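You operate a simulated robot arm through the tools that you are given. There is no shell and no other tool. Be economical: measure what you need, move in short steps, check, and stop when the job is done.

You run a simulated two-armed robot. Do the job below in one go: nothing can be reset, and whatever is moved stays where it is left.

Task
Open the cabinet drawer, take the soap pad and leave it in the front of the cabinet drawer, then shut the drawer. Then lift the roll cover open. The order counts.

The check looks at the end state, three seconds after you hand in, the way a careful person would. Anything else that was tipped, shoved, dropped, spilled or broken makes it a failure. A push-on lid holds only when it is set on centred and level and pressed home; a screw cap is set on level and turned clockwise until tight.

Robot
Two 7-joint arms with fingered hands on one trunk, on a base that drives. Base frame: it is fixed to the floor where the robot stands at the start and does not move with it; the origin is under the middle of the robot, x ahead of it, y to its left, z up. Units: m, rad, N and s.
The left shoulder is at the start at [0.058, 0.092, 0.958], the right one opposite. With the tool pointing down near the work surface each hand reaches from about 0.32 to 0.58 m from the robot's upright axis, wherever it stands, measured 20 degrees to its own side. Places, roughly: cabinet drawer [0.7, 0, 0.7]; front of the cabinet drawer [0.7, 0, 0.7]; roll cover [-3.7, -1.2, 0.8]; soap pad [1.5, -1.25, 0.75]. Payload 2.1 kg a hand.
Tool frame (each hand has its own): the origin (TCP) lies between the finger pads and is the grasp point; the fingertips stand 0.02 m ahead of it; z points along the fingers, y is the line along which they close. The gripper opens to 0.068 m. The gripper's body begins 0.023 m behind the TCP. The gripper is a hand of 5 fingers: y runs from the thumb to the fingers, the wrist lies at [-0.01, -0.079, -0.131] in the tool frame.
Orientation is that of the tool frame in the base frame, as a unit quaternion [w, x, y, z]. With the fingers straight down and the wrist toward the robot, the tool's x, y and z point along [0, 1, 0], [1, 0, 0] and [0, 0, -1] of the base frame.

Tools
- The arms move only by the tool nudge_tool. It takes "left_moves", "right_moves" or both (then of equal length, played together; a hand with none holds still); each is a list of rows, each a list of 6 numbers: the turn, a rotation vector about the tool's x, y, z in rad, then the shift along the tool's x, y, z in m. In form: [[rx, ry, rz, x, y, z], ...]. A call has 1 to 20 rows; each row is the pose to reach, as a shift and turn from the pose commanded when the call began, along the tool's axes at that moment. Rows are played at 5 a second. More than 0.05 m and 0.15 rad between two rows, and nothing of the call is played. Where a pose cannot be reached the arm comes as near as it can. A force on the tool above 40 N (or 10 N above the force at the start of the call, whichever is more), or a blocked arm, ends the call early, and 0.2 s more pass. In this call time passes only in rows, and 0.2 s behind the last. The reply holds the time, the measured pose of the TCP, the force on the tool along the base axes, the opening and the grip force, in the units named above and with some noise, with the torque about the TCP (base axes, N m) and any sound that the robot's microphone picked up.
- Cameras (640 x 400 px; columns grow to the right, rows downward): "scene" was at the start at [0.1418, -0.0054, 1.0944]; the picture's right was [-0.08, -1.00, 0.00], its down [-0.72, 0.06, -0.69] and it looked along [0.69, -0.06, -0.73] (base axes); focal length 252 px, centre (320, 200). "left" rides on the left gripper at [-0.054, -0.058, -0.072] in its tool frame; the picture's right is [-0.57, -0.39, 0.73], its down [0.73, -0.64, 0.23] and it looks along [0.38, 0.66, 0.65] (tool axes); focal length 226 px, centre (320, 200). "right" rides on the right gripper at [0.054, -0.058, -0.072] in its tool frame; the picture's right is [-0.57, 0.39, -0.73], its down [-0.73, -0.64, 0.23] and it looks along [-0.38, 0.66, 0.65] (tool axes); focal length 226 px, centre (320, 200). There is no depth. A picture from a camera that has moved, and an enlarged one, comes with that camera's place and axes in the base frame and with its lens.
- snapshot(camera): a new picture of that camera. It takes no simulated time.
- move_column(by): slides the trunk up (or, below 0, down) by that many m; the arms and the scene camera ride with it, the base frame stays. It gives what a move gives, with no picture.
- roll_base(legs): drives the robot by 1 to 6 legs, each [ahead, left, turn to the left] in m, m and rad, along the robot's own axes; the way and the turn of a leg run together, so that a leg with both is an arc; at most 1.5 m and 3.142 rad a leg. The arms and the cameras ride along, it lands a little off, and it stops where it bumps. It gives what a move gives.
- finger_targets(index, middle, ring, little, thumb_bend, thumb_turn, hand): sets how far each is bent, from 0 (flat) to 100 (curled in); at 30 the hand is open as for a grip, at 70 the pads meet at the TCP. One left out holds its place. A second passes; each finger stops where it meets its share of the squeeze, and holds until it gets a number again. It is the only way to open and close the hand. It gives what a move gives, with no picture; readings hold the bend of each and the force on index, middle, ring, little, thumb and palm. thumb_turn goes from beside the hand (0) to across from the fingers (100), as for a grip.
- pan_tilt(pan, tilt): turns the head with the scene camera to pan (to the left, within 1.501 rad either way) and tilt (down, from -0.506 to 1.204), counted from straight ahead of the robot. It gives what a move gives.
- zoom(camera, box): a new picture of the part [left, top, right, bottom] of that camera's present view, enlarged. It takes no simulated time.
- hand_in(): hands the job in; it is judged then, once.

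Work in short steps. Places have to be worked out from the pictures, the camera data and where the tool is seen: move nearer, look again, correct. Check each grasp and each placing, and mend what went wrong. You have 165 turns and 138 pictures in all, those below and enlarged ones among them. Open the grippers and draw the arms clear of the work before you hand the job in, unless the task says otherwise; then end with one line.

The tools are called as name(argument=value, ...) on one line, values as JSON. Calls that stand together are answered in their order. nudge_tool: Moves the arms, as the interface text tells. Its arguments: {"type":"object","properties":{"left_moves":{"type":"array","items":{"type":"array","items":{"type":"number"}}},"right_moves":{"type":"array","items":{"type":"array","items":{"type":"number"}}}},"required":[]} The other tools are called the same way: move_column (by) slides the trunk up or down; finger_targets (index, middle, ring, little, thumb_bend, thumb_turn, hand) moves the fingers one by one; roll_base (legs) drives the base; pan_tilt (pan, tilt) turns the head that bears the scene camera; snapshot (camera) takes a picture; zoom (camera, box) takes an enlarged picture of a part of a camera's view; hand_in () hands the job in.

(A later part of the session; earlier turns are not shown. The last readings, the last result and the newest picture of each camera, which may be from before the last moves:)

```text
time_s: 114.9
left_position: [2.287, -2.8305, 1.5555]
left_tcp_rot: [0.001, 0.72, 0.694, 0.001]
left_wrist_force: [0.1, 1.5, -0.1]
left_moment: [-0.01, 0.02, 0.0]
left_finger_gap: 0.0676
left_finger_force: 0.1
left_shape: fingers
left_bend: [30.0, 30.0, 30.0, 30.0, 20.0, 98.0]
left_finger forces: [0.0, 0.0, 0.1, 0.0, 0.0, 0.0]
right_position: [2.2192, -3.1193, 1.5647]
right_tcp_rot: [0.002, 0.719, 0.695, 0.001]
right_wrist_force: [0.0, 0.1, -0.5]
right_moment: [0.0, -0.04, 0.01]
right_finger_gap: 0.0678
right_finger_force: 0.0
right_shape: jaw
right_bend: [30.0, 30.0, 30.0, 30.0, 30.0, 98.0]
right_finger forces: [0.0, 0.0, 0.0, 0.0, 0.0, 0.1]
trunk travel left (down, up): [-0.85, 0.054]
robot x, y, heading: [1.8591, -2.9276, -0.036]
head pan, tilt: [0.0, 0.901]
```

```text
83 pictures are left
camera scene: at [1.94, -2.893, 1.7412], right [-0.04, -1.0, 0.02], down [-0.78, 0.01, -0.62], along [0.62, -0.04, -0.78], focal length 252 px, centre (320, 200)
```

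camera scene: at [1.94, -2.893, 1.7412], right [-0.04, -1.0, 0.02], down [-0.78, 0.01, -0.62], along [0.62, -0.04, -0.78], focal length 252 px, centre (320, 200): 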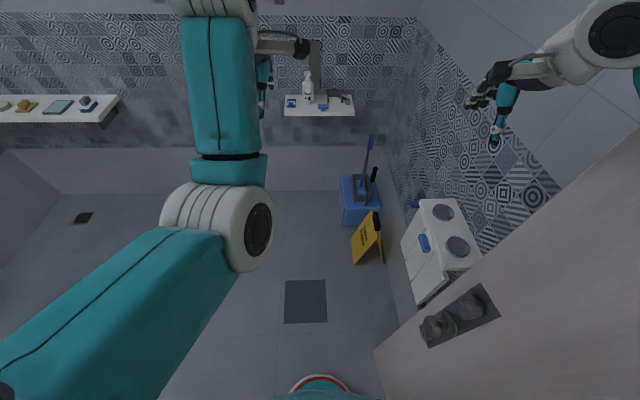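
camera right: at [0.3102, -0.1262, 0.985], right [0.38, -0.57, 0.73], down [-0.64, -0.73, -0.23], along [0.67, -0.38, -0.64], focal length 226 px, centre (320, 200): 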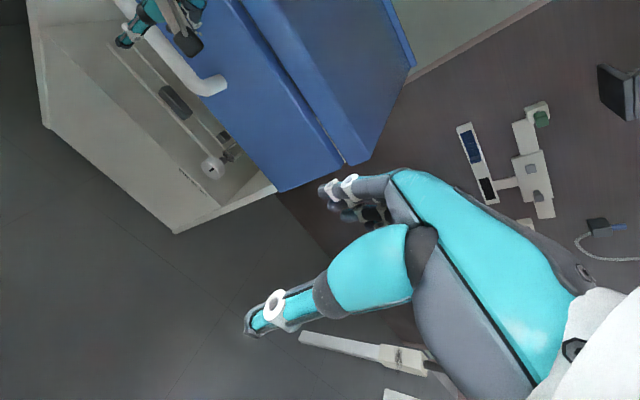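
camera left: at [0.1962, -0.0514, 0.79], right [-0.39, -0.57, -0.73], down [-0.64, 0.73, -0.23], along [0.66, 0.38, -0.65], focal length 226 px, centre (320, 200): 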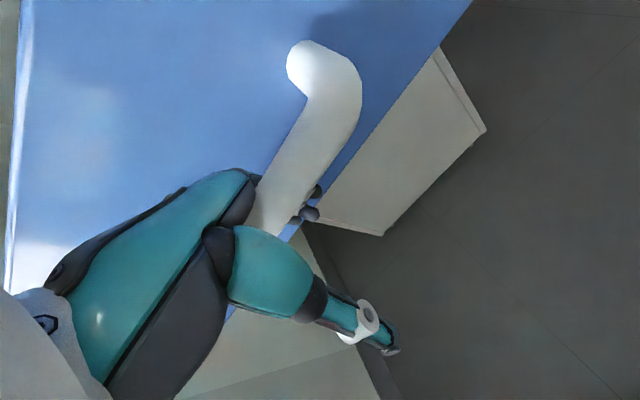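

Blocked — likely the right elbow touching the door leaf/handle at right. Back off slightly, shift left (+y), then check around.

roll_base(legs=[[-0.03, 0.06, 0], [0, 0.1, 0.04]])

pan_tilt(pan=-1.2, tilt=0.7)

snapshot(camera="scene")

pan_tilt(pan=1.2, tilt=0.9)

snapshot(camera="scene")

```text
time_s: 116.7
left_position: [2.2631, -2.6707, 1.5543]
left_tcp_rot: [-0.005, 0.709, 0.705, 0.003]
left_wrist_force: [0.7, 0.9, -0.8]
left_moment: [0.0, 0.0, 0.01]
left_finger_gap: 0.0675
left_finger_force: 0.0
left_shape: fingers
left_bend: [30.0, 30.0, 30.0, 30.0, 20.0, 98.0]
left_finger forces: [0.0, 0.1, 0.1, 0.1, 0.0, 0.0]
right_position: [2.2027, -2.9618, 1.5595]
right_tcp_rot: [-0.004, 0.708, 0.706, 0.003]
right_wrist_force: [-1.1, -0.3, -0.6]
right_moment: [-0.01, 0.01, 0.03]
right_finger_gap: 0.0676
right_finger_force: 0.1
right_shape: jaw
right_bend: [30.0, 30.0, 30.0, 30.0, 30.0, 98.0]
right_finger forces: [0.0, 0.1, 0.1, 0.1, 0.0, 0.0]
trunk travel left (down, up): [-0.85, 0.054]
robot x, y, heading: [1.8336, -2.7641, -0.004]
head pan, tilt: [0.0, 0.901]
```

```text
time_s: 118.1
left_position: [2.2621, -2.6717, 1.555]
left_tcp_rot: [-0.004, 0.709, 0.705, 0.003]
left_wrist_force: [0.0, 0.0, 0.5]
left_moment: [-0.02, 0.0, -0.01]
left_finger_gap: 0.0676
left_finger_force: 0.0
left_shape: fingers
left_bend: [30.0, 30.0, 30.0, 30.0, 20.0, 98.0]
left_finger forces: [0.0, 0.0, 0.0, 0.1, 0.0, 0.0]
right_position: [2.2027, -2.9629, 1.5594]
right_tcp_rot: [-0.004, 0.707, 0.707, 0.003]
right_wrist_force: [0.9, 0.5, 0.0]
right_moment: [0.05, -0.02, 0.02]
right_finger_gap: 0.0678
right_finger_force: 0.1
right_shape: jaw
right_bend: [30.0, 30.0, 30.0, 30.0, 30.0, 98.0]
right_finger forces: [0.1, 0.1, 0.1, 0.1, 0.0, 0.0]
trunk travel left (down, up): [-0.85, 0.054]
robot x, y, heading: [1.8292, -2.7633, -0.005]
head pan, tilt: [-1.201, 0.7]
```

```text
82 pictures are left
camera scene: at [1.872, -2.8441, 1.7564], right [-0.93, -0.36, 0.0], down [-0.23, 0.6, -0.76], along [0.27, -0.71, -0.64], focal length 252 px, centre (320, 200)
```

scene: 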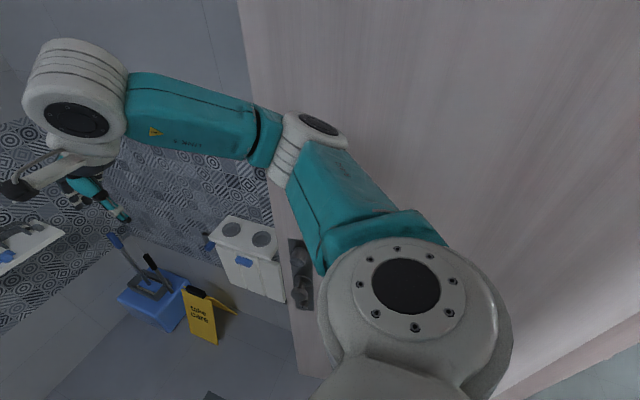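

```text
time_s: 120.3
left_position: [2.2622, -2.672, 1.555]
left_tcp_rot: [-0.005, 0.709, 0.705, 0.004]
left_wrist_force: [0.1, -0.7, -0.6]
left_moment: [0.02, -0.01, -0.02]
left_finger_gap: 0.0675
left_finger_force: 0.1
left_shape: fingers
left_bend: [30.0, 30.0, 30.0, 30.0, 20.0, 98.0]
left_finger forces: [0.0, 0.1, 0.0, 0.0, 0.1, 0.1]
right_position: [2.2049, -2.9627, 1.5599]
right_tcp_rot: [-0.004, 0.707, 0.707, 0.002]
right_wrist_force: [-0.2, -0.1, 0.0]
right_moment: [0.01, -0.01, 0.0]
right_finger_gap: 0.068
right_finger_force: 0.1
right_shape: jaw
right_bend: [30.0, 30.0, 30.0, 30.0, 30.0, 98.0]
right_finger forces: [0.0, 0.0, 0.0, 0.1, 0.1, 0.0]
trunk travel left (down, up): [-0.85, 0.054]
robot x, y, heading: [1.8297, -2.7646, -0.004]
head pan, tilt: [1.201, 0.901]
```

```text
81 pictures are left
camera scene: at [1.8691, -2.6945, 1.7402], right [0.93, -0.37, 0.0], down [-0.29, -0.73, -0.62], along [0.23, 0.58, -0.78], focal length 252 px, centre (320, 200)
```

scene: 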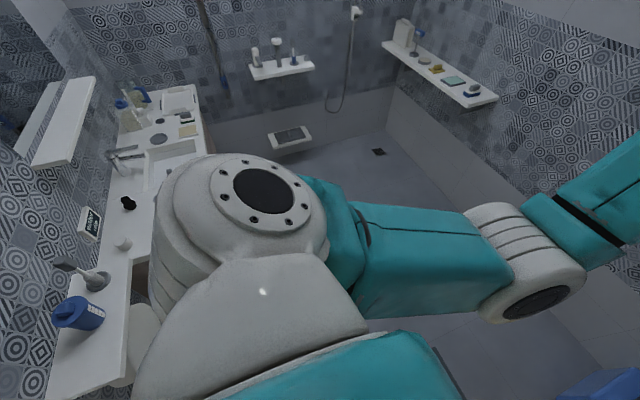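

Clear now. Drive forward and then along the counter, then turn to face it.

roll_base(legs=[[0.4, 0.05, 0], [0, 1.35, 0], [0, 0, 3.14]])

pan_tilt(pan=0.0, tilt=0.9)

snapshot(camera="scene")

```text
time_s: 136.5
left_position: [1.8161, -1.4636, 1.5554]
left_tcp_rot: [-0.003, -0.706, 0.708, -0.005]
left_wrist_force: [-0.4, -1.0, 0.2]
left_moment: [0.0, -0.03, 0.02]
left_finger_gap: 0.0675
left_finger_force: 0.0
left_shape: fingers
left_bend: [30.0, 30.0, 30.0, 30.0, 20.0, 98.0]
left_finger forces: [0.0, 0.0, 0.1, 0.0, 0.1, 0.0]
right_position: [1.875, -1.1705, 1.5591]
right_tcp_rot: [-0.003, -0.707, 0.707, -0.003]
right_wrist_force: [0.5, -0.1, 0.5]
right_moment: [0.02, 0.04, 0.01]
right_finger_gap: 0.0676
right_finger_force: 0.1
right_shape: jaw
right_bend: [30.0, 30.0, 30.0, 30.0, 30.0, 98.0]
right_finger forces: [0.1, 0.0, 0.0, 0.0, 0.0, 0.0]
trunk travel left (down, up): [-0.85, 0.054]
robot x, y, heading: [2.2506, -1.3668, 3.136]
head pan, tilt: [1.201, 0.901]
```

```text
time_s: 137.9
left_position: [1.8151, -1.4626, 1.5547]
left_tcp_rot: [-0.003, -0.706, 0.708, -0.004]
left_wrist_force: [-1.0, -0.6, -0.3]
left_moment: [-0.01, 0.0, -0.03]
left_finger_gap: 0.0676
left_finger_force: 0.0
left_shape: fingers
left_bend: [30.0, 30.0, 30.0, 30.0, 20.0, 98.0]
left_finger forces: [0.0, 0.0, 0.1, 0.1, 0.0, 0.0]
right_position: [1.8748, -1.1711, 1.559]
right_tcp_rot: [0.003, 0.707, -0.707, 0.003]
right_wrist_force: [-0.4, 0.1, -0.7]
right_moment: [0.02, -0.02, 0.01]
right_finger_gap: 0.0677
right_finger_force: 0.1
right_shape: jaw
right_bend: [30.0, 30.0, 30.0, 30.0, 30.0, 98.0]
right_finger forces: [0.0, 0.1, 0.0, 0.0, 0.1, 0.0]
trunk travel left (down, up): [-0.85, 0.054]
robot x, y, heading: [2.247, -1.366, 3.139]
head pan, tilt: [0.0, 0.901]
```

```text
80 pictures are left
camera scene: at [2.1606, -1.3664, 1.7402], right [0.0, 1.0, 0.0], down [0.78, 0.0, -0.62], along [-0.62, 0.0, -0.78], focal length 252 px, centre (320, 200)
```

scene: 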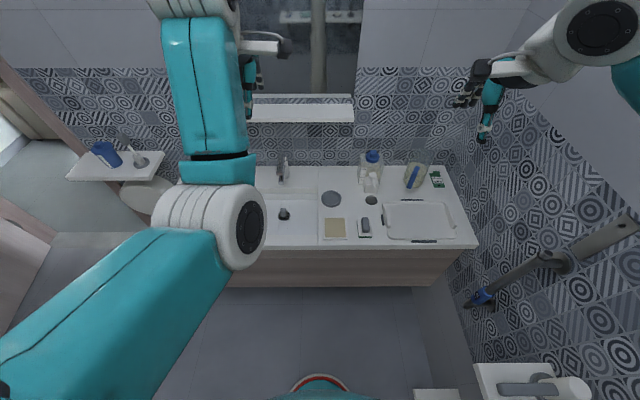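

zoom(camera="scene", box=[270, 140, 480, 260])

zoom(camera="scene", box=[315, 180, 395, 245])

```text
3.05 times, centred on (375, 200) of scene
camera zoom: at [2.1606, -1.3664, 1.7402], right [0.0, 1.0, 0.0], down [0.78, 0.0, -0.62], along [-0.62, 0.0, -0.78], focal length 770 px, centre (152, 200)
```

zoom: 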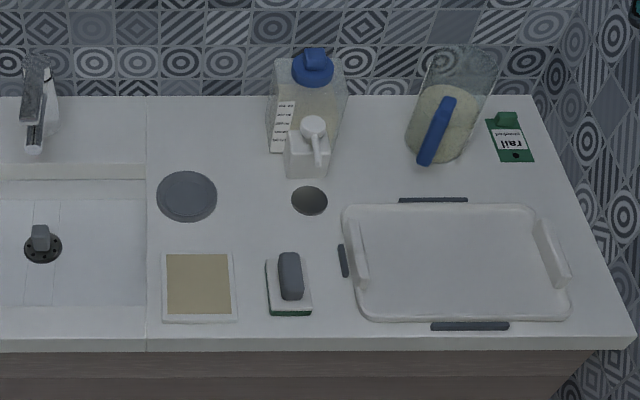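

```text
6.15 times, centred on (355, 212) of scene
camera zoom: at [2.1606, -1.3664, 1.7402], right [0.0, 1.0, 0.0], down [0.78, 0.0, -0.62], along [-0.62, 0.0, -0.78], focal length 1554 px, centre (105, 123)
```

zoom: 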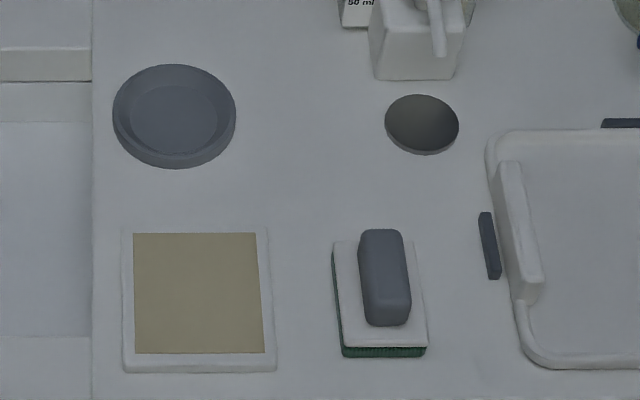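

The handled green/white pad with the grey grip is the soap pad, at about (1.616, −1.186, 0.88), grip running along x. I move 0.12 m closer and lower the trunk so the hands are ~0.14 m above the counter.

roll_base(legs=[[0.12, 0, 0]])

move_column(by=-0.52)

snapshot(camera="scene")

snapshot(camera="right")

```text
time_s: 139.2
left_position: [1.6934, -1.463, 1.556]
left_tcp_rot: [-0.002, -0.706, 0.709, -0.005]
left_wrist_force: [-0.4, 0.7, 0.3]
left_moment: [0.02, 0.0, 0.01]
left_finger_gap: 0.0676
left_finger_force: 0.0
left_shape: fingers
left_bend: [30.0, 30.0, 30.0, 30.0, 20.0, 98.0]
left_finger forces: [0.1, 0.0, 0.0, 0.1, 0.0, 0.0]
right_position: [1.7493, -1.1729, 1.5594]
right_tcp_rot: [0.003, 0.707, -0.707, 0.005]
right_wrist_force: [-0.8, -0.4, 0.0]
right_moment: [0.01, 0.0, -0.02]
right_finger_gap: 0.0677
right_finger_force: 0.1
right_shape: jaw
right_bend: [30.0, 30.0, 30.0, 30.0, 30.0, 98.0]
right_finger forces: [0.0, 0.0, 0.1, 0.1, 0.0, 0.0]
trunk travel left (down, up): [-0.85, 0.054]
robot x, y, heading: [2.1216, -1.3649, 3.14]
head pan, tilt: [0.0, 0.901]
```

```text
refused: -0.52 is not a number from -0.4 to 0.4
```

```text
77 pictures are left
camera scene: at [2.0374, -1.366, 1.7402], right [0.0, 1.0, 0.0], down [0.78, 0.0, -0.62], along [-0.62, 0.0, -0.78], focal length 252 px, centre (320, 200)
```

scene: 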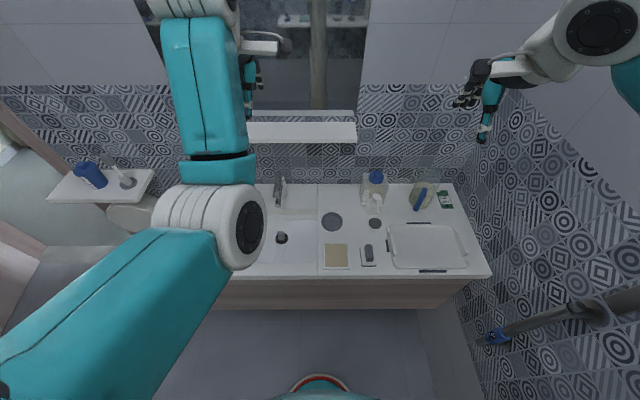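

```text
76 pictures are left
camera right: at [1.8097, -1.2256, 1.6316], right [-0.39, 0.57, 0.72], down [0.64, 0.73, -0.24], along [-0.66, 0.37, -0.65], focal length 226 px, centre (320, 200)
```

right: 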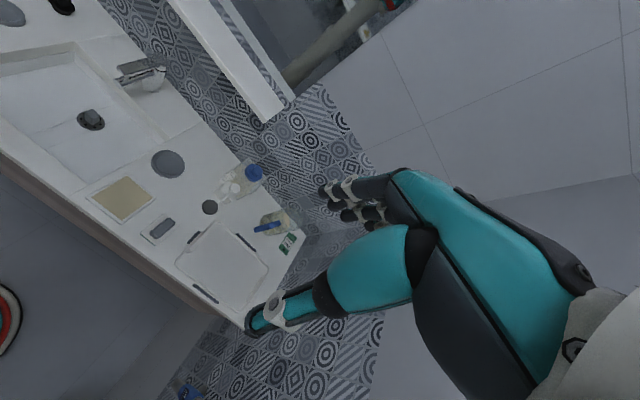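

Turn the right hand −90° about its axis up here, then lower the trunk in two steps.

nudge_tool(right_moves=[[0, 0, -0.143, 0, 0, 0], [0, 0, -0.286, 0, 0, 0], [0, 0, -0.428, 0, 0, 0], [0, 0, -0.571, 0, 0, 0], [0, 0, -0.714, 0, 0, 0], [0, 0, -0.857, 0, 0, 0], [0, 0, -1.0, 0, 0, 0], [0, 0, -1.142, 0, 0, 0], [0, 0, -1.285, 0, 0, 0], [0, 0, -1.428, 0, 0, 0], [0, 0, -1.571, 0, 0, 0]])

move_column(by=-0.4)

snapshot(camera="scene")

snapshot(camera="right")

```text
time_s: 141.6
left_position: [1.6937, -1.4629, 1.5543]
left_tcp_rot: [-0.002, -0.706, 0.708, -0.003]
left_wrist_force: [-0.3, -0.4, 0.0]
left_moment: [-0.02, 0.01, -0.01]
left_finger_gap: 0.0674
left_finger_force: 0.0
left_shape: fingers
left_bend: [30.0, 30.0, 30.0, 30.0, 20.0, 98.0]
left_finger forces: [0.0, 0.0, 0.0, 0.1, 0.0, 0.0]
right_position: [1.9253, -1.2847, 1.6109]
right_tcp_rot: [0.005, 1.0, 0.0, 0.0]
right_wrist_force: [0.9, 0.1, 0.2]
right_moment: [-0.01, -0.03, -0.01]
right_finger_gap: 0.0681
right_finger_force: 0.0
right_shape: jaw
right_bend: [30.0, 30.0, 30.0, 30.0, 30.0, 98.0]
right_finger forces: [0.0, 0.0, 0.0, 0.1, 0.1, 0.0]
right hand out of reach, approached as far as the arm can: row 4, 5, 6, 7, 8, 9, 10, 11
trunk travel left (down, up): [-0.85, 0.054]
robot x, y, heading: [2.1279, -1.3645, 3.142]
head pan, tilt: [0.0, 0.901]
```

```text
time_s: 145.4
left_position: [1.6939, -1.4639, 1.1552]
left_tcp_rot: [-0.004, -0.706, 0.708, -0.004]
left_wrist_force: [0.5, 0.4, 1.0]
left_moment: [0.0, -0.02, -0.04]
left_finger_gap: 0.0677
left_finger_force: 0.0
left_shape: fingers
left_bend: [30.0, 30.0, 30.0, 30.0, 20.0, 98.0]
left_finger forces: [0.1, 0.0, 0.0, 0.0, 0.0, 0.0]
right_position: [1.9238, -1.2847, 1.2144]
right_tcp_rot: [0.005, 1.0, 0.0, 0.001]
right_wrist_force: [-0.4, 0.8, 0.3]
right_moment: [0.03, 0.03, 0.04]
right_finger_gap: 0.0677
right_finger_force: 0.0
right_shape: jaw
right_bend: [30.0, 30.0, 30.0, 30.0, 30.0, 98.0]
right_finger forces: [0.0, 0.0, 0.0, 0.0, 0.0, 0.0]
trunk travel left (down, up): [-0.45, 0.454]
robot x, y, heading: [2.1257, -1.371, 3.142]
head pan, tilt: [0.0, 0.901]
```

```text
75 pictures are left
camera scene: at [2.0242, -1.3661, 1.3397], right [0.0, 1.0, 0.0], down [0.78, 0.0, -0.62], along [-0.62, 0.0, -0.78], focal length 252 px, centre (320, 200)
```

scene: 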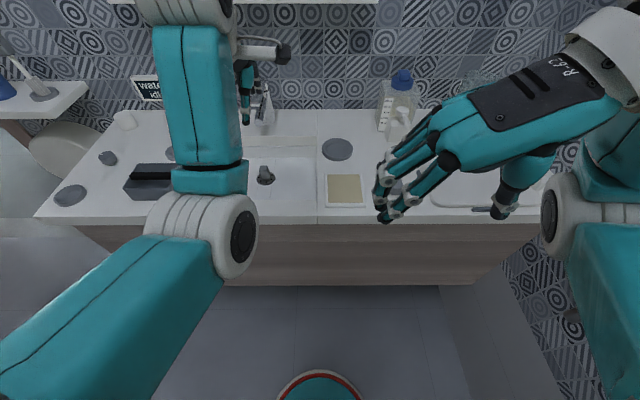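

```text
74 pictures are left
camera right: at [1.9795, -1.2259, 1.2854], right [-0.57, -0.38, 0.73], down [-0.73, 0.64, -0.24], along [-0.38, -0.67, -0.64], focal length 226 px, centre (320, 200)
```

right: 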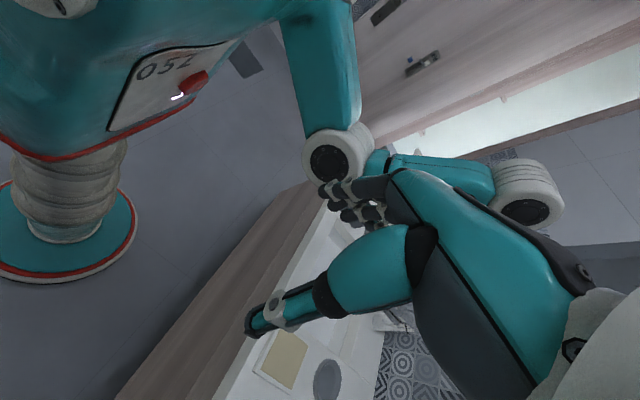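

Orientation is right (tool y toward −y). Move the hand out over the pad at this height.

nudge_tool(right_moves=[[0, 0, 0, -0.04, -0.014, 0.01], [0, 0, 0, -0.08, -0.028, 0.02], [0, 0, 0, -0.12, -0.042, 0.03], [0, 0, 0, -0.16, -0.056, 0.04], [0, 0, 0, -0.2, -0.07, 0.05], [0, 0, 0, -0.24, -0.084, 0.05], [0, 0, 0, -0.28, -0.095, 0.05], [0, 0, 0, -0.308, -0.099, 0.05]])

snapshot(camera="scene")

snapshot(camera="right")

```text
time_s: 147.2
left_position: [1.6937, -1.4624, 1.1552]
left_tcp_rot: [-0.003, -0.706, 0.708, -0.005]
left_wrist_force: [0.2, 0.8, 0.0]
left_moment: [-0.03, -0.03, 0.0]
left_finger_gap: 0.0673
left_finger_force: 0.1
left_shape: fingers
left_bend: [30.0, 30.0, 30.0, 30.0, 20.0, 98.0]
left_finger forces: [0.0, 0.0, 0.1, 0.0, 0.1, 0.0]
right_position: [1.9028, -1.306, 1.2181]
right_tcp_rot: [0.004, 1.0, 0.0, 0.001]
right_wrist_force: [0.0, 1.0, -0.2]
right_moment: [0.02, -0.01, -0.01]
right_finger_gap: 0.0682
right_finger_force: 0.1
right_shape: jaw
right_bend: [30.0, 30.0, 30.0, 30.0, 30.0, 98.0]
right_finger forces: [0.0, 0.0, 0.1, 0.0, 0.0, 0.0]
right hand out of reach, approached as far as the arm can: row 1, 2, 3, 4, 5, 6, 7, 8
trunk travel left (down, up): [-0.45, 0.454]
robot x, y, heading: [2.1237, -1.3667, 3.138]
head pan, tilt: [0.0, 0.901]
```

```text
73 pictures are left
camera scene: at [2.0242, -1.3661, 1.3397], right [0.0, 1.0, 0.0], down [0.78, 0.0, -0.62], along [-0.62, 0.0, -0.78], focal length 252 px, centre (320, 200)
```

scene: 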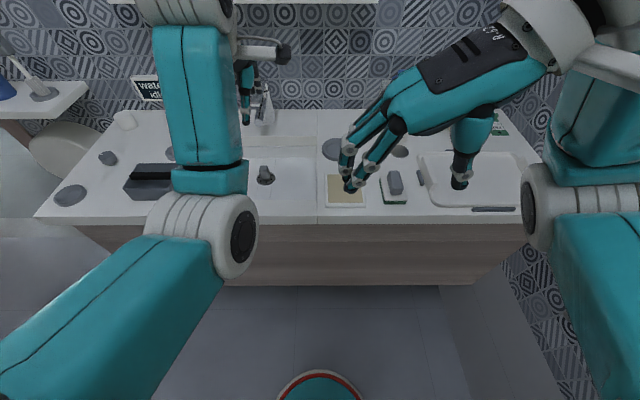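

```text
72 pictures are left
camera right: at [1.9572, -1.2477, 1.2904], right [-0.57, -0.38, 0.73], down [-0.73, 0.64, -0.24], along [-0.38, -0.67, -0.64], focal length 226 px, centre (320, 200)
```

right: 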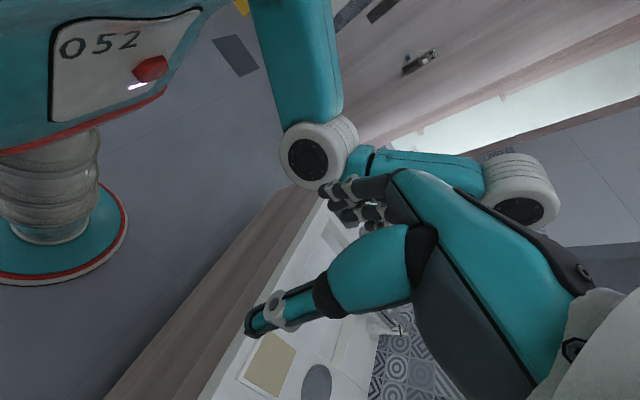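

That wrist yaw hits an arm limit. Rotate back to the neutral yaw while moving out, then try the other way (+90°).

nudge_tool(right_moves=[[0, 0, 0.143, -0.015, -0.01, 0], [0, 0, 0.286, -0.03, -0.02, 0], [0, 0, 0.428, -0.045, -0.03, 0], [0, 0, 0.571, -0.06, -0.04, 0], [0, 0, 0.714, -0.075, -0.05, 0], [0, 0, 0.857, -0.09, -0.06, 0], [0, 0, 1.0, -0.105, -0.07, 0], [0, 0, 1.142, -0.12, -0.08, 0], [0, 0, 1.285, -0.135, -0.09, 0], [0, 0, 1.428, -0.15, -0.1, 0], [0, 0, 1.571, -0.165, -0.11, 0]])

nudge_tool(right_moves=[[0, 0, 0.143, 0, 0, 0], [0, 0, 0.286, 0, 0, 0], [0, 0, 0.428, 0, 0, 0], [0, 0, 0.571, 0, 0, 0], [0, 0, 0.714, 0, 0, 0], [0, 0, 0.857, 0, 0, 0], [0, 0, 1.0, 0, 0, 0], [0, 0, 1.142, 0, 0, 0], [0, 0, 1.285, 0, 0, 0], [0, 0, 1.428, 0, 0, 0], [0, 0, 1.571, 0, 0, 0]])

snapshot(camera="scene")

```text
time_s: 149.6
left_position: [1.694, -1.4622, 1.1548]
left_tcp_rot: [-0.003, -0.706, 0.708, -0.004]
left_wrist_force: [-0.4, -0.1, 0.0]
left_moment: [-0.01, 0.0, -0.05]
left_finger_gap: 0.0676
left_finger_force: 0.1
left_shape: fingers
left_bend: [30.0, 30.0, 30.0, 30.0, 20.0, 98.0]
left_finger forces: [0.0, 0.0, 0.0, 0.0, 0.1, 0.0]
right_position: [1.7403, -1.1986, 1.2241]
right_tcp_rot: [-0.003, -0.706, 0.708, -0.003]
right_wrist_force: [-0.8, 0.4, 0.4]
right_moment: [0.03, 0.0, -0.01]
right_finger_gap: 0.068
right_finger_force: 0.1
right_shape: jaw
right_bend: [30.0, 30.0, 30.0, 30.0, 30.0, 98.0]
right_finger forces: [0.0, 0.0, 0.1, 0.0, 0.0, 0.0]
trunk travel left (down, up): [-0.45, 0.454]
robot x, y, heading: [2.124, -1.3682, 3.139]
head pan, tilt: [0.0, 0.901]
```

```text
time_s: 152.0
left_position: [1.6945, -1.4624, 1.1554]
left_tcp_rot: [-0.003, -0.706, 0.708, -0.004]
left_wrist_force: [0.2, 0.1, 0.6]
left_moment: [0.02, -0.01, -0.02]
left_finger_gap: 0.0677
left_finger_force: 0.1
left_shape: fingers
left_bend: [30.0, 30.0, 30.0, 30.0, 20.0, 98.0]
left_finger forces: [0.0, 0.1, 0.0, 0.0, 0.0, 0.0]
right_position: [1.7398, -1.1982, 1.2246]
right_tcp_rot: [0.001, 0.001, 1.0, -0.005]
right_wrist_force: [0.6, 0.0, -1.8]
right_moment: [-0.01, -0.01, -0.02]
right_finger_gap: 0.0681
right_finger_force: 0.1
right_shape: jaw
right_bend: [30.0, 30.0, 30.0, 30.0, 30.0, 98.0]
right_finger forces: [0.0, 0.1, 0.1, 0.0, 0.0, 0.0]
trunk travel left (down, up): [-0.45, 0.454]
robot x, y, heading: [2.1264, -1.3706, 3.143]
head pan, tilt: [0.0, 0.901]
```

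```text
71 pictures are left
camera scene: at [2.0241, -1.3662, 1.3397], right [0.0, 1.0, 0.0], down [0.78, 0.0, -0.62], along [-0.62, 0.0, -0.78], focal length 252 px, centre (320, 200)
```

scene: 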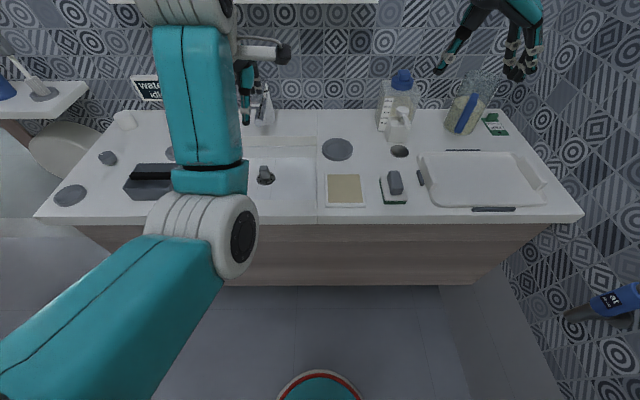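

+90° works (tool y = +y). Move over the pad horizontally, then lower the trunk 0.2.

nudge_tool(right_moves=[[0, 0, 0, 0.03, 0.003, 0], [0, 0, 0, 0.06, 0.007, 0], [0, 0, 0, 0.09, 0.01, 0], [0, 0, 0, 0.121, 0.014, 0]])

move_column(by=-0.22)

snapshot(camera="scene")

snapshot(camera="right")

```text
time_s: 153.0
left_position: [1.6932, -1.4632, 1.1556]
left_tcp_rot: [-0.003, -0.706, 0.709, -0.004]
left_wrist_force: [1.0, -0.1, 0.2]
left_moment: [0.0, 0.01, -0.03]
left_finger_gap: 0.0677
left_finger_force: 0.1
left_shape: fingers
left_bend: [30.0, 30.0, 30.0, 30.0, 20.0, 98.0]
left_finger forces: [0.1, 0.1, 0.0, 0.1, 0.0, 0.1]
right_position: [1.6842, -1.1785, 1.2104]
right_tcp_rot: [0.002, -0.002, 1.0, -0.005]
right_wrist_force: [-0.6, 0.1, 0.0]
right_moment: [0.01, -0.02, -0.01]
right_finger_gap: 0.068
right_finger_force: 0.1
right_shape: jaw
right_bend: [30.0, 30.0, 30.0, 30.0, 30.0, 98.0]
right_finger forces: [0.0, 0.0, 0.0, 0.1, 0.1, 0.0]
right hand out of reach, approached as far as the arm can: row 2, 3, 4
trunk travel left (down, up): [-0.45, 0.454]
robot x, y, heading: [2.1274, -1.3654, 3.138]
head pan, tilt: [0.0, 0.901]
```

```text
time_s: 155.3
left_position: [1.694, -1.4632, 0.9359]
left_tcp_rot: [-0.003, -0.706, 0.708, -0.004]
left_wrist_force: [0.3, 1.0, -0.3]
left_moment: [0.0, 0.03, 0.01]
left_finger_gap: 0.0675
left_finger_force: 0.1
left_shape: fingers
left_bend: [30.0, 30.0, 30.0, 30.0, 20.0, 98.0]
left_finger forces: [0.0, 0.0, 0.0, 0.1, 0.0, 0.0]
right_position: [1.6859, -1.1765, 0.9913]
right_tcp_rot: [0.001, -0.001, 1.0, -0.004]
right_wrist_force: [-0.7, -0.3, -0.2]
right_moment: [0.0, -0.01, -0.04]
right_finger_gap: 0.0679
right_finger_force: 0.0
right_shape: jaw
right_bend: [30.0, 30.0, 30.0, 30.0, 30.0, 98.0]
right_finger forces: [0.1, 0.1, 0.1, 0.0, 0.0, 0.1]
trunk travel left (down, up): [-0.23, 0.674]
robot x, y, heading: [2.12, -1.3665, 3.142]
head pan, tilt: [0.0, 0.901]
```

```text
70 pictures are left
camera scene: at [1.9929, -1.3661, 1.1179], right [0.0, 1.0, 0.0], down [0.78, 0.0, -0.62], along [-0.62, 0.0, -0.78], focal length 252 px, centre (320, 200)
```

scene: 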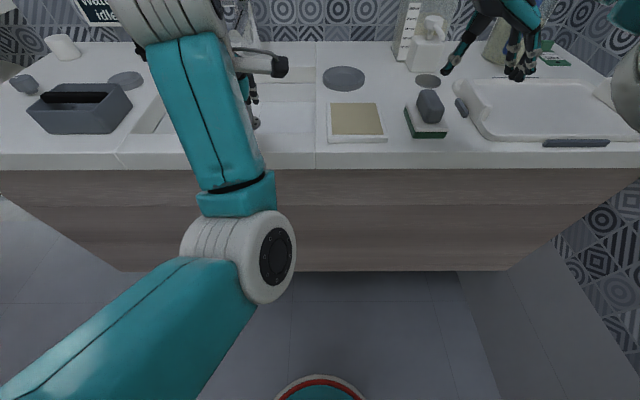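

```text
69 pictures are left
camera right: at [1.6321, -1.2354, 1.0628], right [0.57, 0.39, 0.72], down [0.73, -0.64, -0.22], along [0.38, 0.66, -0.65], focal length 226 px, centre (320, 200)
```

right: 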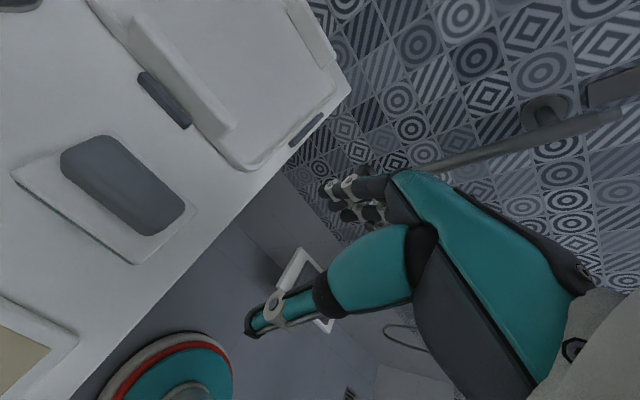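

Grip refined to (1.617, −1.188). Drive 0.065 m closer so it's within reach, then correct.

roll_base(legs=[[0.065, 0, 0]])

snapshot(camera="right")

zoom(camera="scene", box=[360, 20, 560, 145])

```text
time_s: 156.3
left_position: [1.6281, -1.4626, 0.9347]
left_tcp_rot: [-0.004, -0.706, 0.709, -0.004]
left_wrist_force: [-0.5, 0.7, 0.5]
left_moment: [0.03, 0.01, 0.03]
left_finger_gap: 0.0678
left_finger_force: 0.1
left_shape: fingers
left_bend: [30.0, 30.0, 30.0, 30.0, 20.0, 98.0]
left_finger forces: [0.0, 0.0, 0.1, 0.1, 0.0, 0.0]
right_position: [1.6208, -1.1775, 0.9917]
right_tcp_rot: [0.001, 0.0, 1.0, -0.004]
right_wrist_force: [0.7, 0.3, -0.8]
right_moment: [-0.02, 0.0, 0.01]
right_finger_gap: 0.0678
right_finger_force: 0.0
right_shape: jaw
right_bend: [30.0, 30.0, 30.0, 30.0, 30.0, 98.0]
right_finger forces: [0.0, 0.1, 0.0, 0.1, 0.1, 0.1]
trunk travel left (down, up): [-0.23, 0.674]
robot x, y, heading: [2.0596, -1.3689, 3.135]
head pan, tilt: [0.0, 0.901]
```

```text
68 pictures are left
camera right: at [1.567, -1.235, 1.0626], right [0.57, 0.39, 0.73], down [0.73, -0.64, -0.22], along [0.38, 0.66, -0.65], focal length 226 px, centre (320, 200)
```

right: 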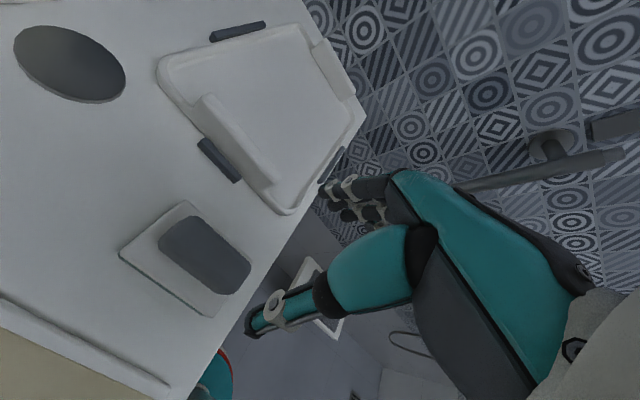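

```text
3.20 times, centred on (460, 82) of scene
camera zoom: at [1.9277, -1.3658, 1.1178], right [0.0, 1.0, 0.0], down [0.78, 0.0, -0.62], along [-0.62, 0.0, -0.78], focal length 808 px, centre (-128, 576)
```

zoom: 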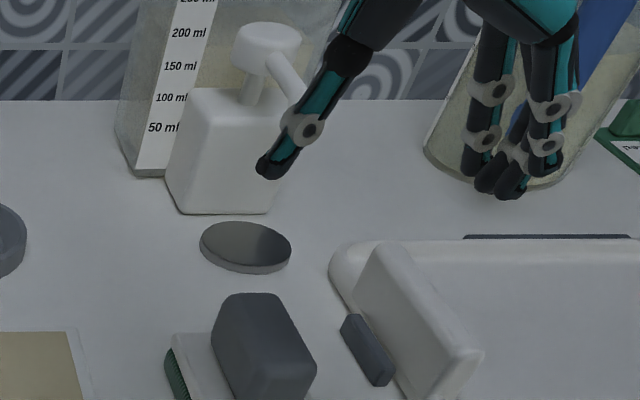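

Grip top triangulates to (1.607, −1.186, 0.895). Descend with correction to z≈0.925 and look.

nudge_tool(right_moves=[[0, 0, 0, 0.012, -0.009, 0.0], [0, 0, 0, 0.012, -0.009, 0.035], [0, 0, 0, 0.012, -0.009, 0.065]])

snapshot(camera="right")

zoom(camera="scene", box=[360, 20, 560, 145])

```text
time_s: 157.1
left_position: [1.6283, -1.4632, 0.9347]
left_tcp_rot: [-0.003, -0.706, 0.708, -0.004]
left_wrist_force: [0.1, -0.1, -0.1]
left_moment: [0.0, 0.01, -0.03]
left_finger_gap: 0.0677
left_finger_force: 0.1
left_shape: fingers
left_bend: [30.0, 30.0, 30.0, 30.0, 20.0, 98.0]
left_finger forces: [0.0, 0.0, 0.0, 0.0, 0.0, 0.1]
right_position: [1.6079, -1.1867, 0.9238]
right_tcp_rot: [0.002, 0.0, 1.0, -0.005]
right_wrist_force: [0.3, 0.1, -0.4]
right_moment: [0.05, 0.02, -0.01]
right_finger_gap: 0.0677
right_finger_force: 0.1
right_shape: jaw
right_bend: [30.0, 30.0, 30.0, 30.0, 30.0, 98.0]
right_finger forces: [0.0, 0.0, 0.0, 0.0, 0.0, 0.0]
trunk travel left (down, up): [-0.23, 0.674]
robot x, y, heading: [2.058, -1.3673, 3.141]
head pan, tilt: [0.0, 0.901]
```

```text
66 pictures are left
camera right: at [1.5542, -1.2446, 0.9969], right [0.57, 0.39, 0.72], down [0.73, -0.64, -0.22], along [0.38, 0.66, -0.65], focal length 226 px, centre (320, 200)
```

right: 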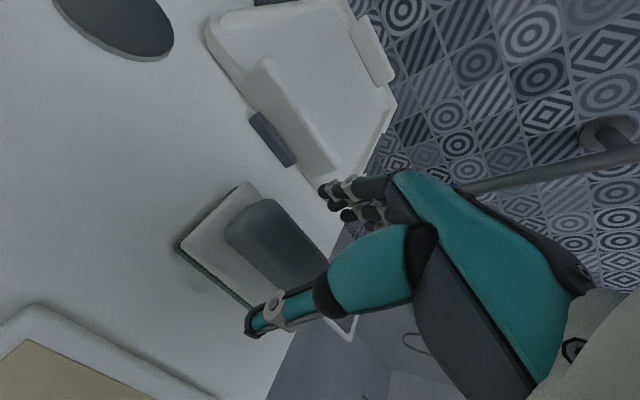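

```text
3.20 times, centred on (460, 82) of scene
camera zoom: at [1.9276, -1.3659, 1.1178], right [0.0, 1.0, 0.0], down [0.78, 0.0, -0.62], along [-0.62, 0.0, -0.78], focal length 808 px, centre (-128, 576)
```

zoom: 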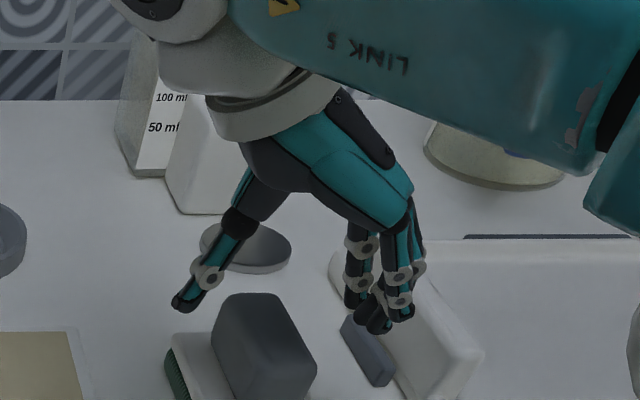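

Grip lies between thumb and fingers; the fingers are close to the tray's side bar, so I pre-close the fingers a little before descending.

finger_targets(hand="right", index=40, middle=40, ring=40, little=40)

zoom(camera="scene", box=[360, 20, 560, 145])

```text
time_s: 158.1
left_position: [1.6275, -1.4625, 0.9355]
left_tcp_rot: [-0.003, -0.705, 0.709, -0.005]
left_wrist_force: [0.3, 0.5, -0.3]
left_moment: [0.0, 0.02, 0.03]
left_finger_gap: 0.0677
left_finger_force: 0.1
left_shape: fingers
left_bend: [30.0, 30.0, 30.0, 30.0, 20.0, 98.0]
left_finger forces: [0.1, 0.0, 0.1, 0.0, 0.0, 0.0]
right_position: [1.6082, -1.1865, 0.9238]
right_tcp_rot: [0.001, 0.0, 1.0, -0.005]
right_wrist_force: [0.1, 0.2, -0.1]
right_moment: [0.02, 0.02, -0.01]
right_finger_gap: 0.0546
right_finger_force: 0.1
right_shape: fingers
right_bend: [40.0, 40.0, 40.0, 40.0, 30.0, 98.0]
right_finger forces: [0.0, 0.1, 0.1, 0.0, 0.0, 0.0]
trunk travel left (down, up): [-0.23, 0.674]
robot x, y, heading: [2.0644, -1.3682, 3.14]
head pan, tilt: [0.0, 0.901]
```

```text
3.20 times, centred on (460, 82) of scene
camera zoom: at [1.9276, -1.3658, 1.1178], right [0.0, 1.0, 0.0], down [0.78, 0.0, -0.62], along [-0.62, 0.0, -0.78], focal length 808 px, centre (-128, 576)
```

zoom: 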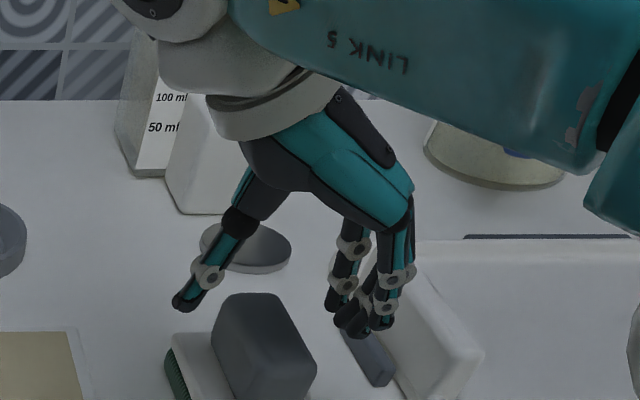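

Descend to grasp height.

nudge_tool(right_moves=[[0, 0, 0, 0, 0.005, 0.01], [0, 0, 0, 0, 0.005, 0.022], [0, 0, 0, 0, 0.005, 0.034]])

snapshot(camera="right")

zoom(camera="scene", box=[360, 20, 560, 145])

```text
time_s: 158.9
left_position: [1.6274, -1.463, 0.9357]
left_tcp_rot: [-0.003, -0.706, 0.708, -0.004]
left_wrist_force: [-0.7, -1.2, -0.8]
left_moment: [0.0, -0.05, 0.02]
left_finger_gap: 0.0677
left_finger_force: 0.0
left_shape: fingers
left_bend: [30.0, 30.0, 30.0, 30.0, 20.0, 98.0]
left_finger forces: [0.0, 0.1, 0.1, 0.0, 0.1, 0.1]
right_position: [1.6089, -1.1807, 0.8912]
right_tcp_rot: [0.001, 0.001, 1.0, -0.005]
right_wrist_force: [0.1, 0.5, 0.4]
right_moment: [0.03, -0.05, 0.02]
right_finger_gap: 0.0545
right_finger_force: 0.1
right_shape: fingers
right_bend: [40.0, 40.0, 40.0, 40.0, 30.0, 98.0]
right_finger forces: [0.0, 0.0, 0.0, 0.1, 0.1, 0.1]
trunk travel left (down, up): [-0.23, 0.674]
robot x, y, heading: [2.0628, -1.3657, 3.138]
head pan, tilt: [0.0, 0.901]
```

```text
63 pictures are left
camera right: at [1.5547, -1.2394, 0.9637], right [0.57, 0.39, 0.73], down [0.73, -0.64, -0.22], along [0.38, 0.66, -0.65], focal length 226 px, centre (320, 200)
```

right: 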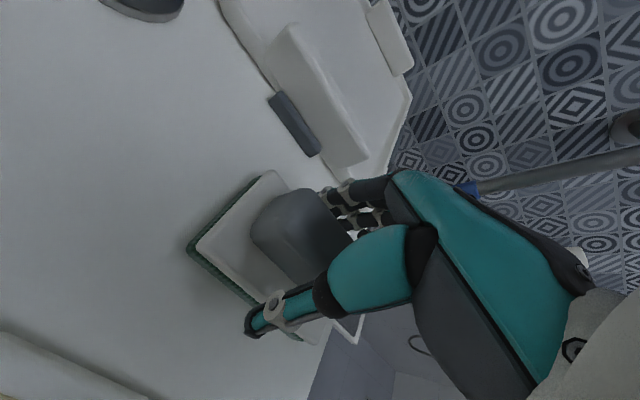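

```text
3.20 times, centred on (460, 82) of scene
camera zoom: at [1.9277, -1.3658, 1.1178], right [0.0, 1.0, 0.0], down [0.78, 0.0, -0.62], along [-0.62, 0.0, -0.78], focal length 808 px, centre (-128, 576)
```

zoom: 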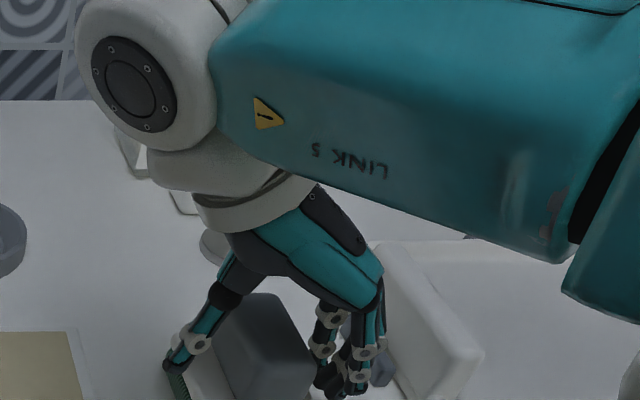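

Well placed with the grip between. Close the hand.

finger_targets(hand="right", index=70, middle=70, ring=70, little=70, thumb_bend=75)

snapshot(camera="right")

```text
time_s: 159.9
left_position: [1.6295, -1.4637, 0.9356]
left_tcp_rot: [-0.002, -0.706, 0.709, -0.003]
left_wrist_force: [0.4, -0.7, -0.7]
left_moment: [-0.02, 0.02, -0.01]
left_finger_gap: 0.0676
left_finger_force: 0.0
left_shape: fingers
left_bend: [30.0, 30.0, 30.0, 30.0, 20.0, 98.0]
left_finger forces: [0.1, 0.0, 0.0, 0.0, 0.0, 0.0]
right_position: [1.6086, -1.1811, 0.8929]
right_tcp_rot: [-0.001, 0.0, 1.0, -0.004]
right_wrist_force: [-2.8, 1.0, 21.5]
right_moment: [0.45, -0.07, 0.21]
right_finger_gap: 0.028
right_finger_force: 26.2
right_shape: fingers
right_bend: [56.0, 56.0, 67.0, 69.0, 54.0, 96.0]
right_finger forces: [6.7, 21.2, 1.5, 0.8, 20.8, 0.1]
trunk travel left (down, up): [-0.23, 0.674]
robot x, y, heading: [2.0574, -1.3654, 3.137]
head pan, tilt: [0.0, 0.901]
```

```text
61 pictures are left
camera right: at [1.5555, -1.2398, 0.9653], right [0.57, 0.39, 0.72], down [0.73, -0.64, -0.23], along [0.38, 0.66, -0.65], focal length 226 px, centre (320, 200)
```

right: 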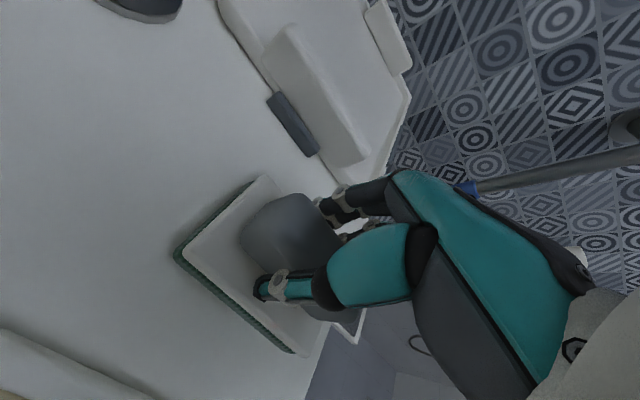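

Firm grip (gap 0.028, ~26 N). Lift gently.

nudge_tool(right_moves=[[0, 0, 0, 0, 0, -0.015], [0, 0, 0, 0, 0, -0.035], [0, 0, 0, 0, 0, -0.06]])

snapshot(camera="right")

zoom(camera="scene", box=[320, 0, 560, 150])

```text
time_s: 160.7
left_position: [1.6289, -1.4633, 0.9342]
left_tcp_rot: [-0.003, -0.706, 0.708, -0.004]
left_wrist_force: [0.0, -0.6, 0.2]
left_moment: [-0.02, 0.01, -0.02]
left_finger_gap: 0.0674
left_finger_force: 0.0
left_shape: fingers
left_bend: [30.0, 30.0, 30.0, 30.0, 20.0, 98.0]
left_finger forces: [0.1, 0.1, 0.1, 0.0, 0.0, 0.0]
right_position: [1.6092, -1.1803, 0.9521]
right_tcp_rot: [0.001, 0.0, 1.0, -0.004]
right_wrist_force: [0.4, 0.4, -1.0]
right_moment: [-0.03, 0.01, -0.03]
right_finger_gap: 0.0183
right_finger_force: 12.5
right_shape: fingers
right_bend: [62.0, 57.0, 67.0, 69.0, 54.0, 94.0]
right_finger forces: [3.7, 6.0, 1.2, 0.3, 14.0, 0.0]
trunk travel left (down, up): [-0.23, 0.674]
robot x, y, heading: [2.0555, -1.3672, 3.138]
head pan, tilt: [0.0, 0.901]
```

```text
60 pictures are left
camera right: at [1.5549, -1.2385, 1.0246], right [0.56, 0.39, 0.73], down [0.73, -0.64, -0.22], along [0.38, 0.66, -0.65], focal length 226 px, centre (320, 200)
```

right: 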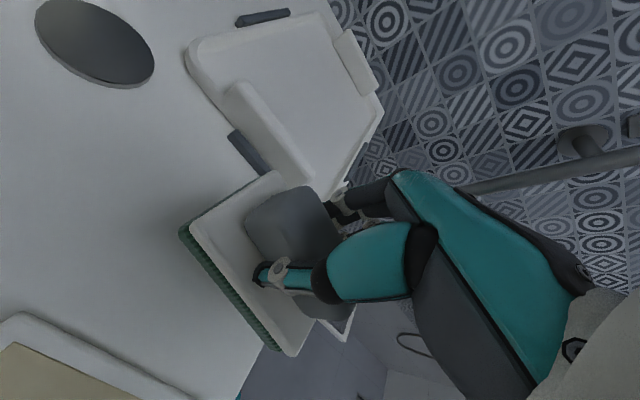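

```text
2.67 times, centred on (440, 75) of scene
camera zoom: at [1.9276, -1.3658, 1.1178], right [0.0, 1.0, 0.0], down [0.78, 0.0, -0.62], along [-0.62, 0.0, -0.78], focal length 673 px, centre (0, 533)
```

zoom: 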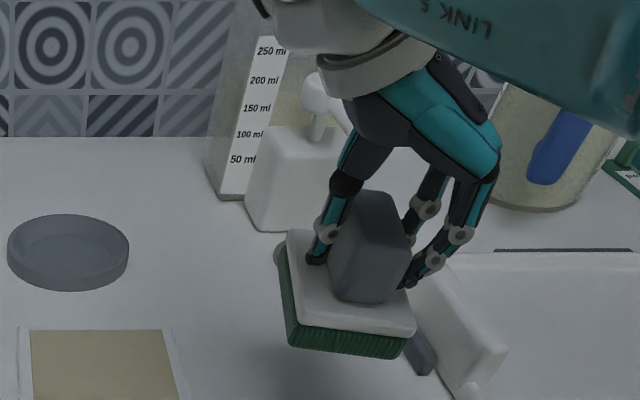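

Lifted cleanly. Before committing, I compare with the beige item in the white frame next to it in detail.

zoom(camera="scene", box=[310, 80, 410, 150])

zoom(camera="scene", box=[410, 60, 490, 140])

zoom(camera="right", box=[0, 150, 360, 400])

```text
5.71 times, centred on (360, 115) of scene
camera zoom: at [1.9276, -1.3658, 1.1178], right [0.0, 1.0, 0.0], down [0.78, 0.0, -0.62], along [-0.62, 0.0, -0.78], focal length 1443 px, centre (91, 686)
```

zoom: 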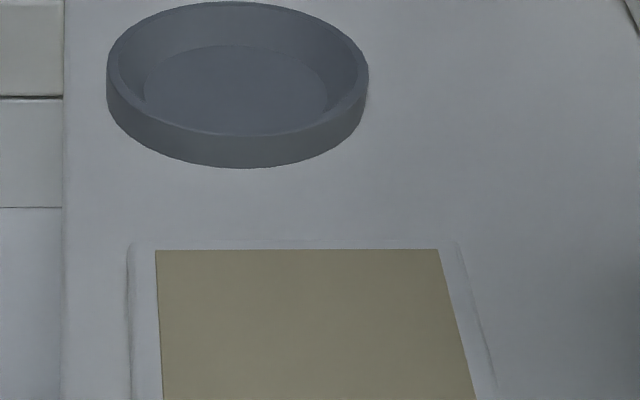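

```text
5.00 times, centred on (450, 100) of scene
camera zoom: at [1.9276, -1.3658, 1.1178], right [0.0, 1.0, 0.0], down [0.78, 0.0, -0.62], along [-0.62, 0.0, -0.78], focal length 1262 px, centre (-330, 700)
```

zoom: 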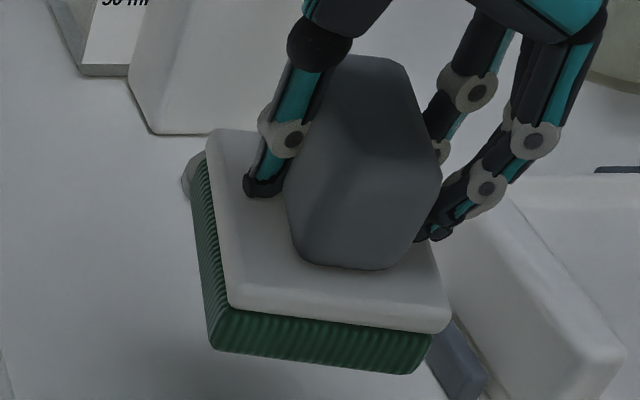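

```text
1.60 times, centred on (180, 275) of right
camera zoom: at [1.5549, -1.2385, 1.0246], right [0.56, 0.39, 0.73], down [0.73, -0.64, -0.22], along [0.38, 0.66, -0.65], focal length 362 px, centre (544, 80)
```

zoom: 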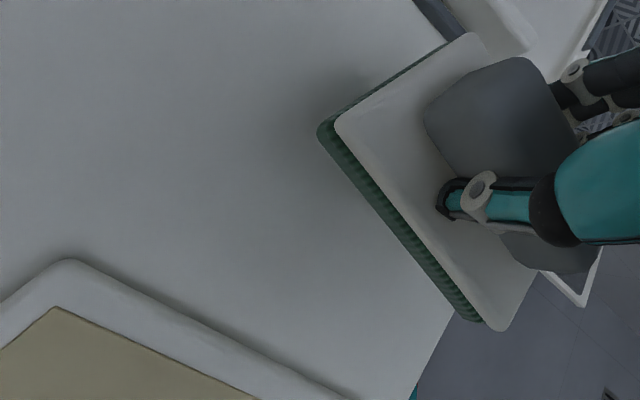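

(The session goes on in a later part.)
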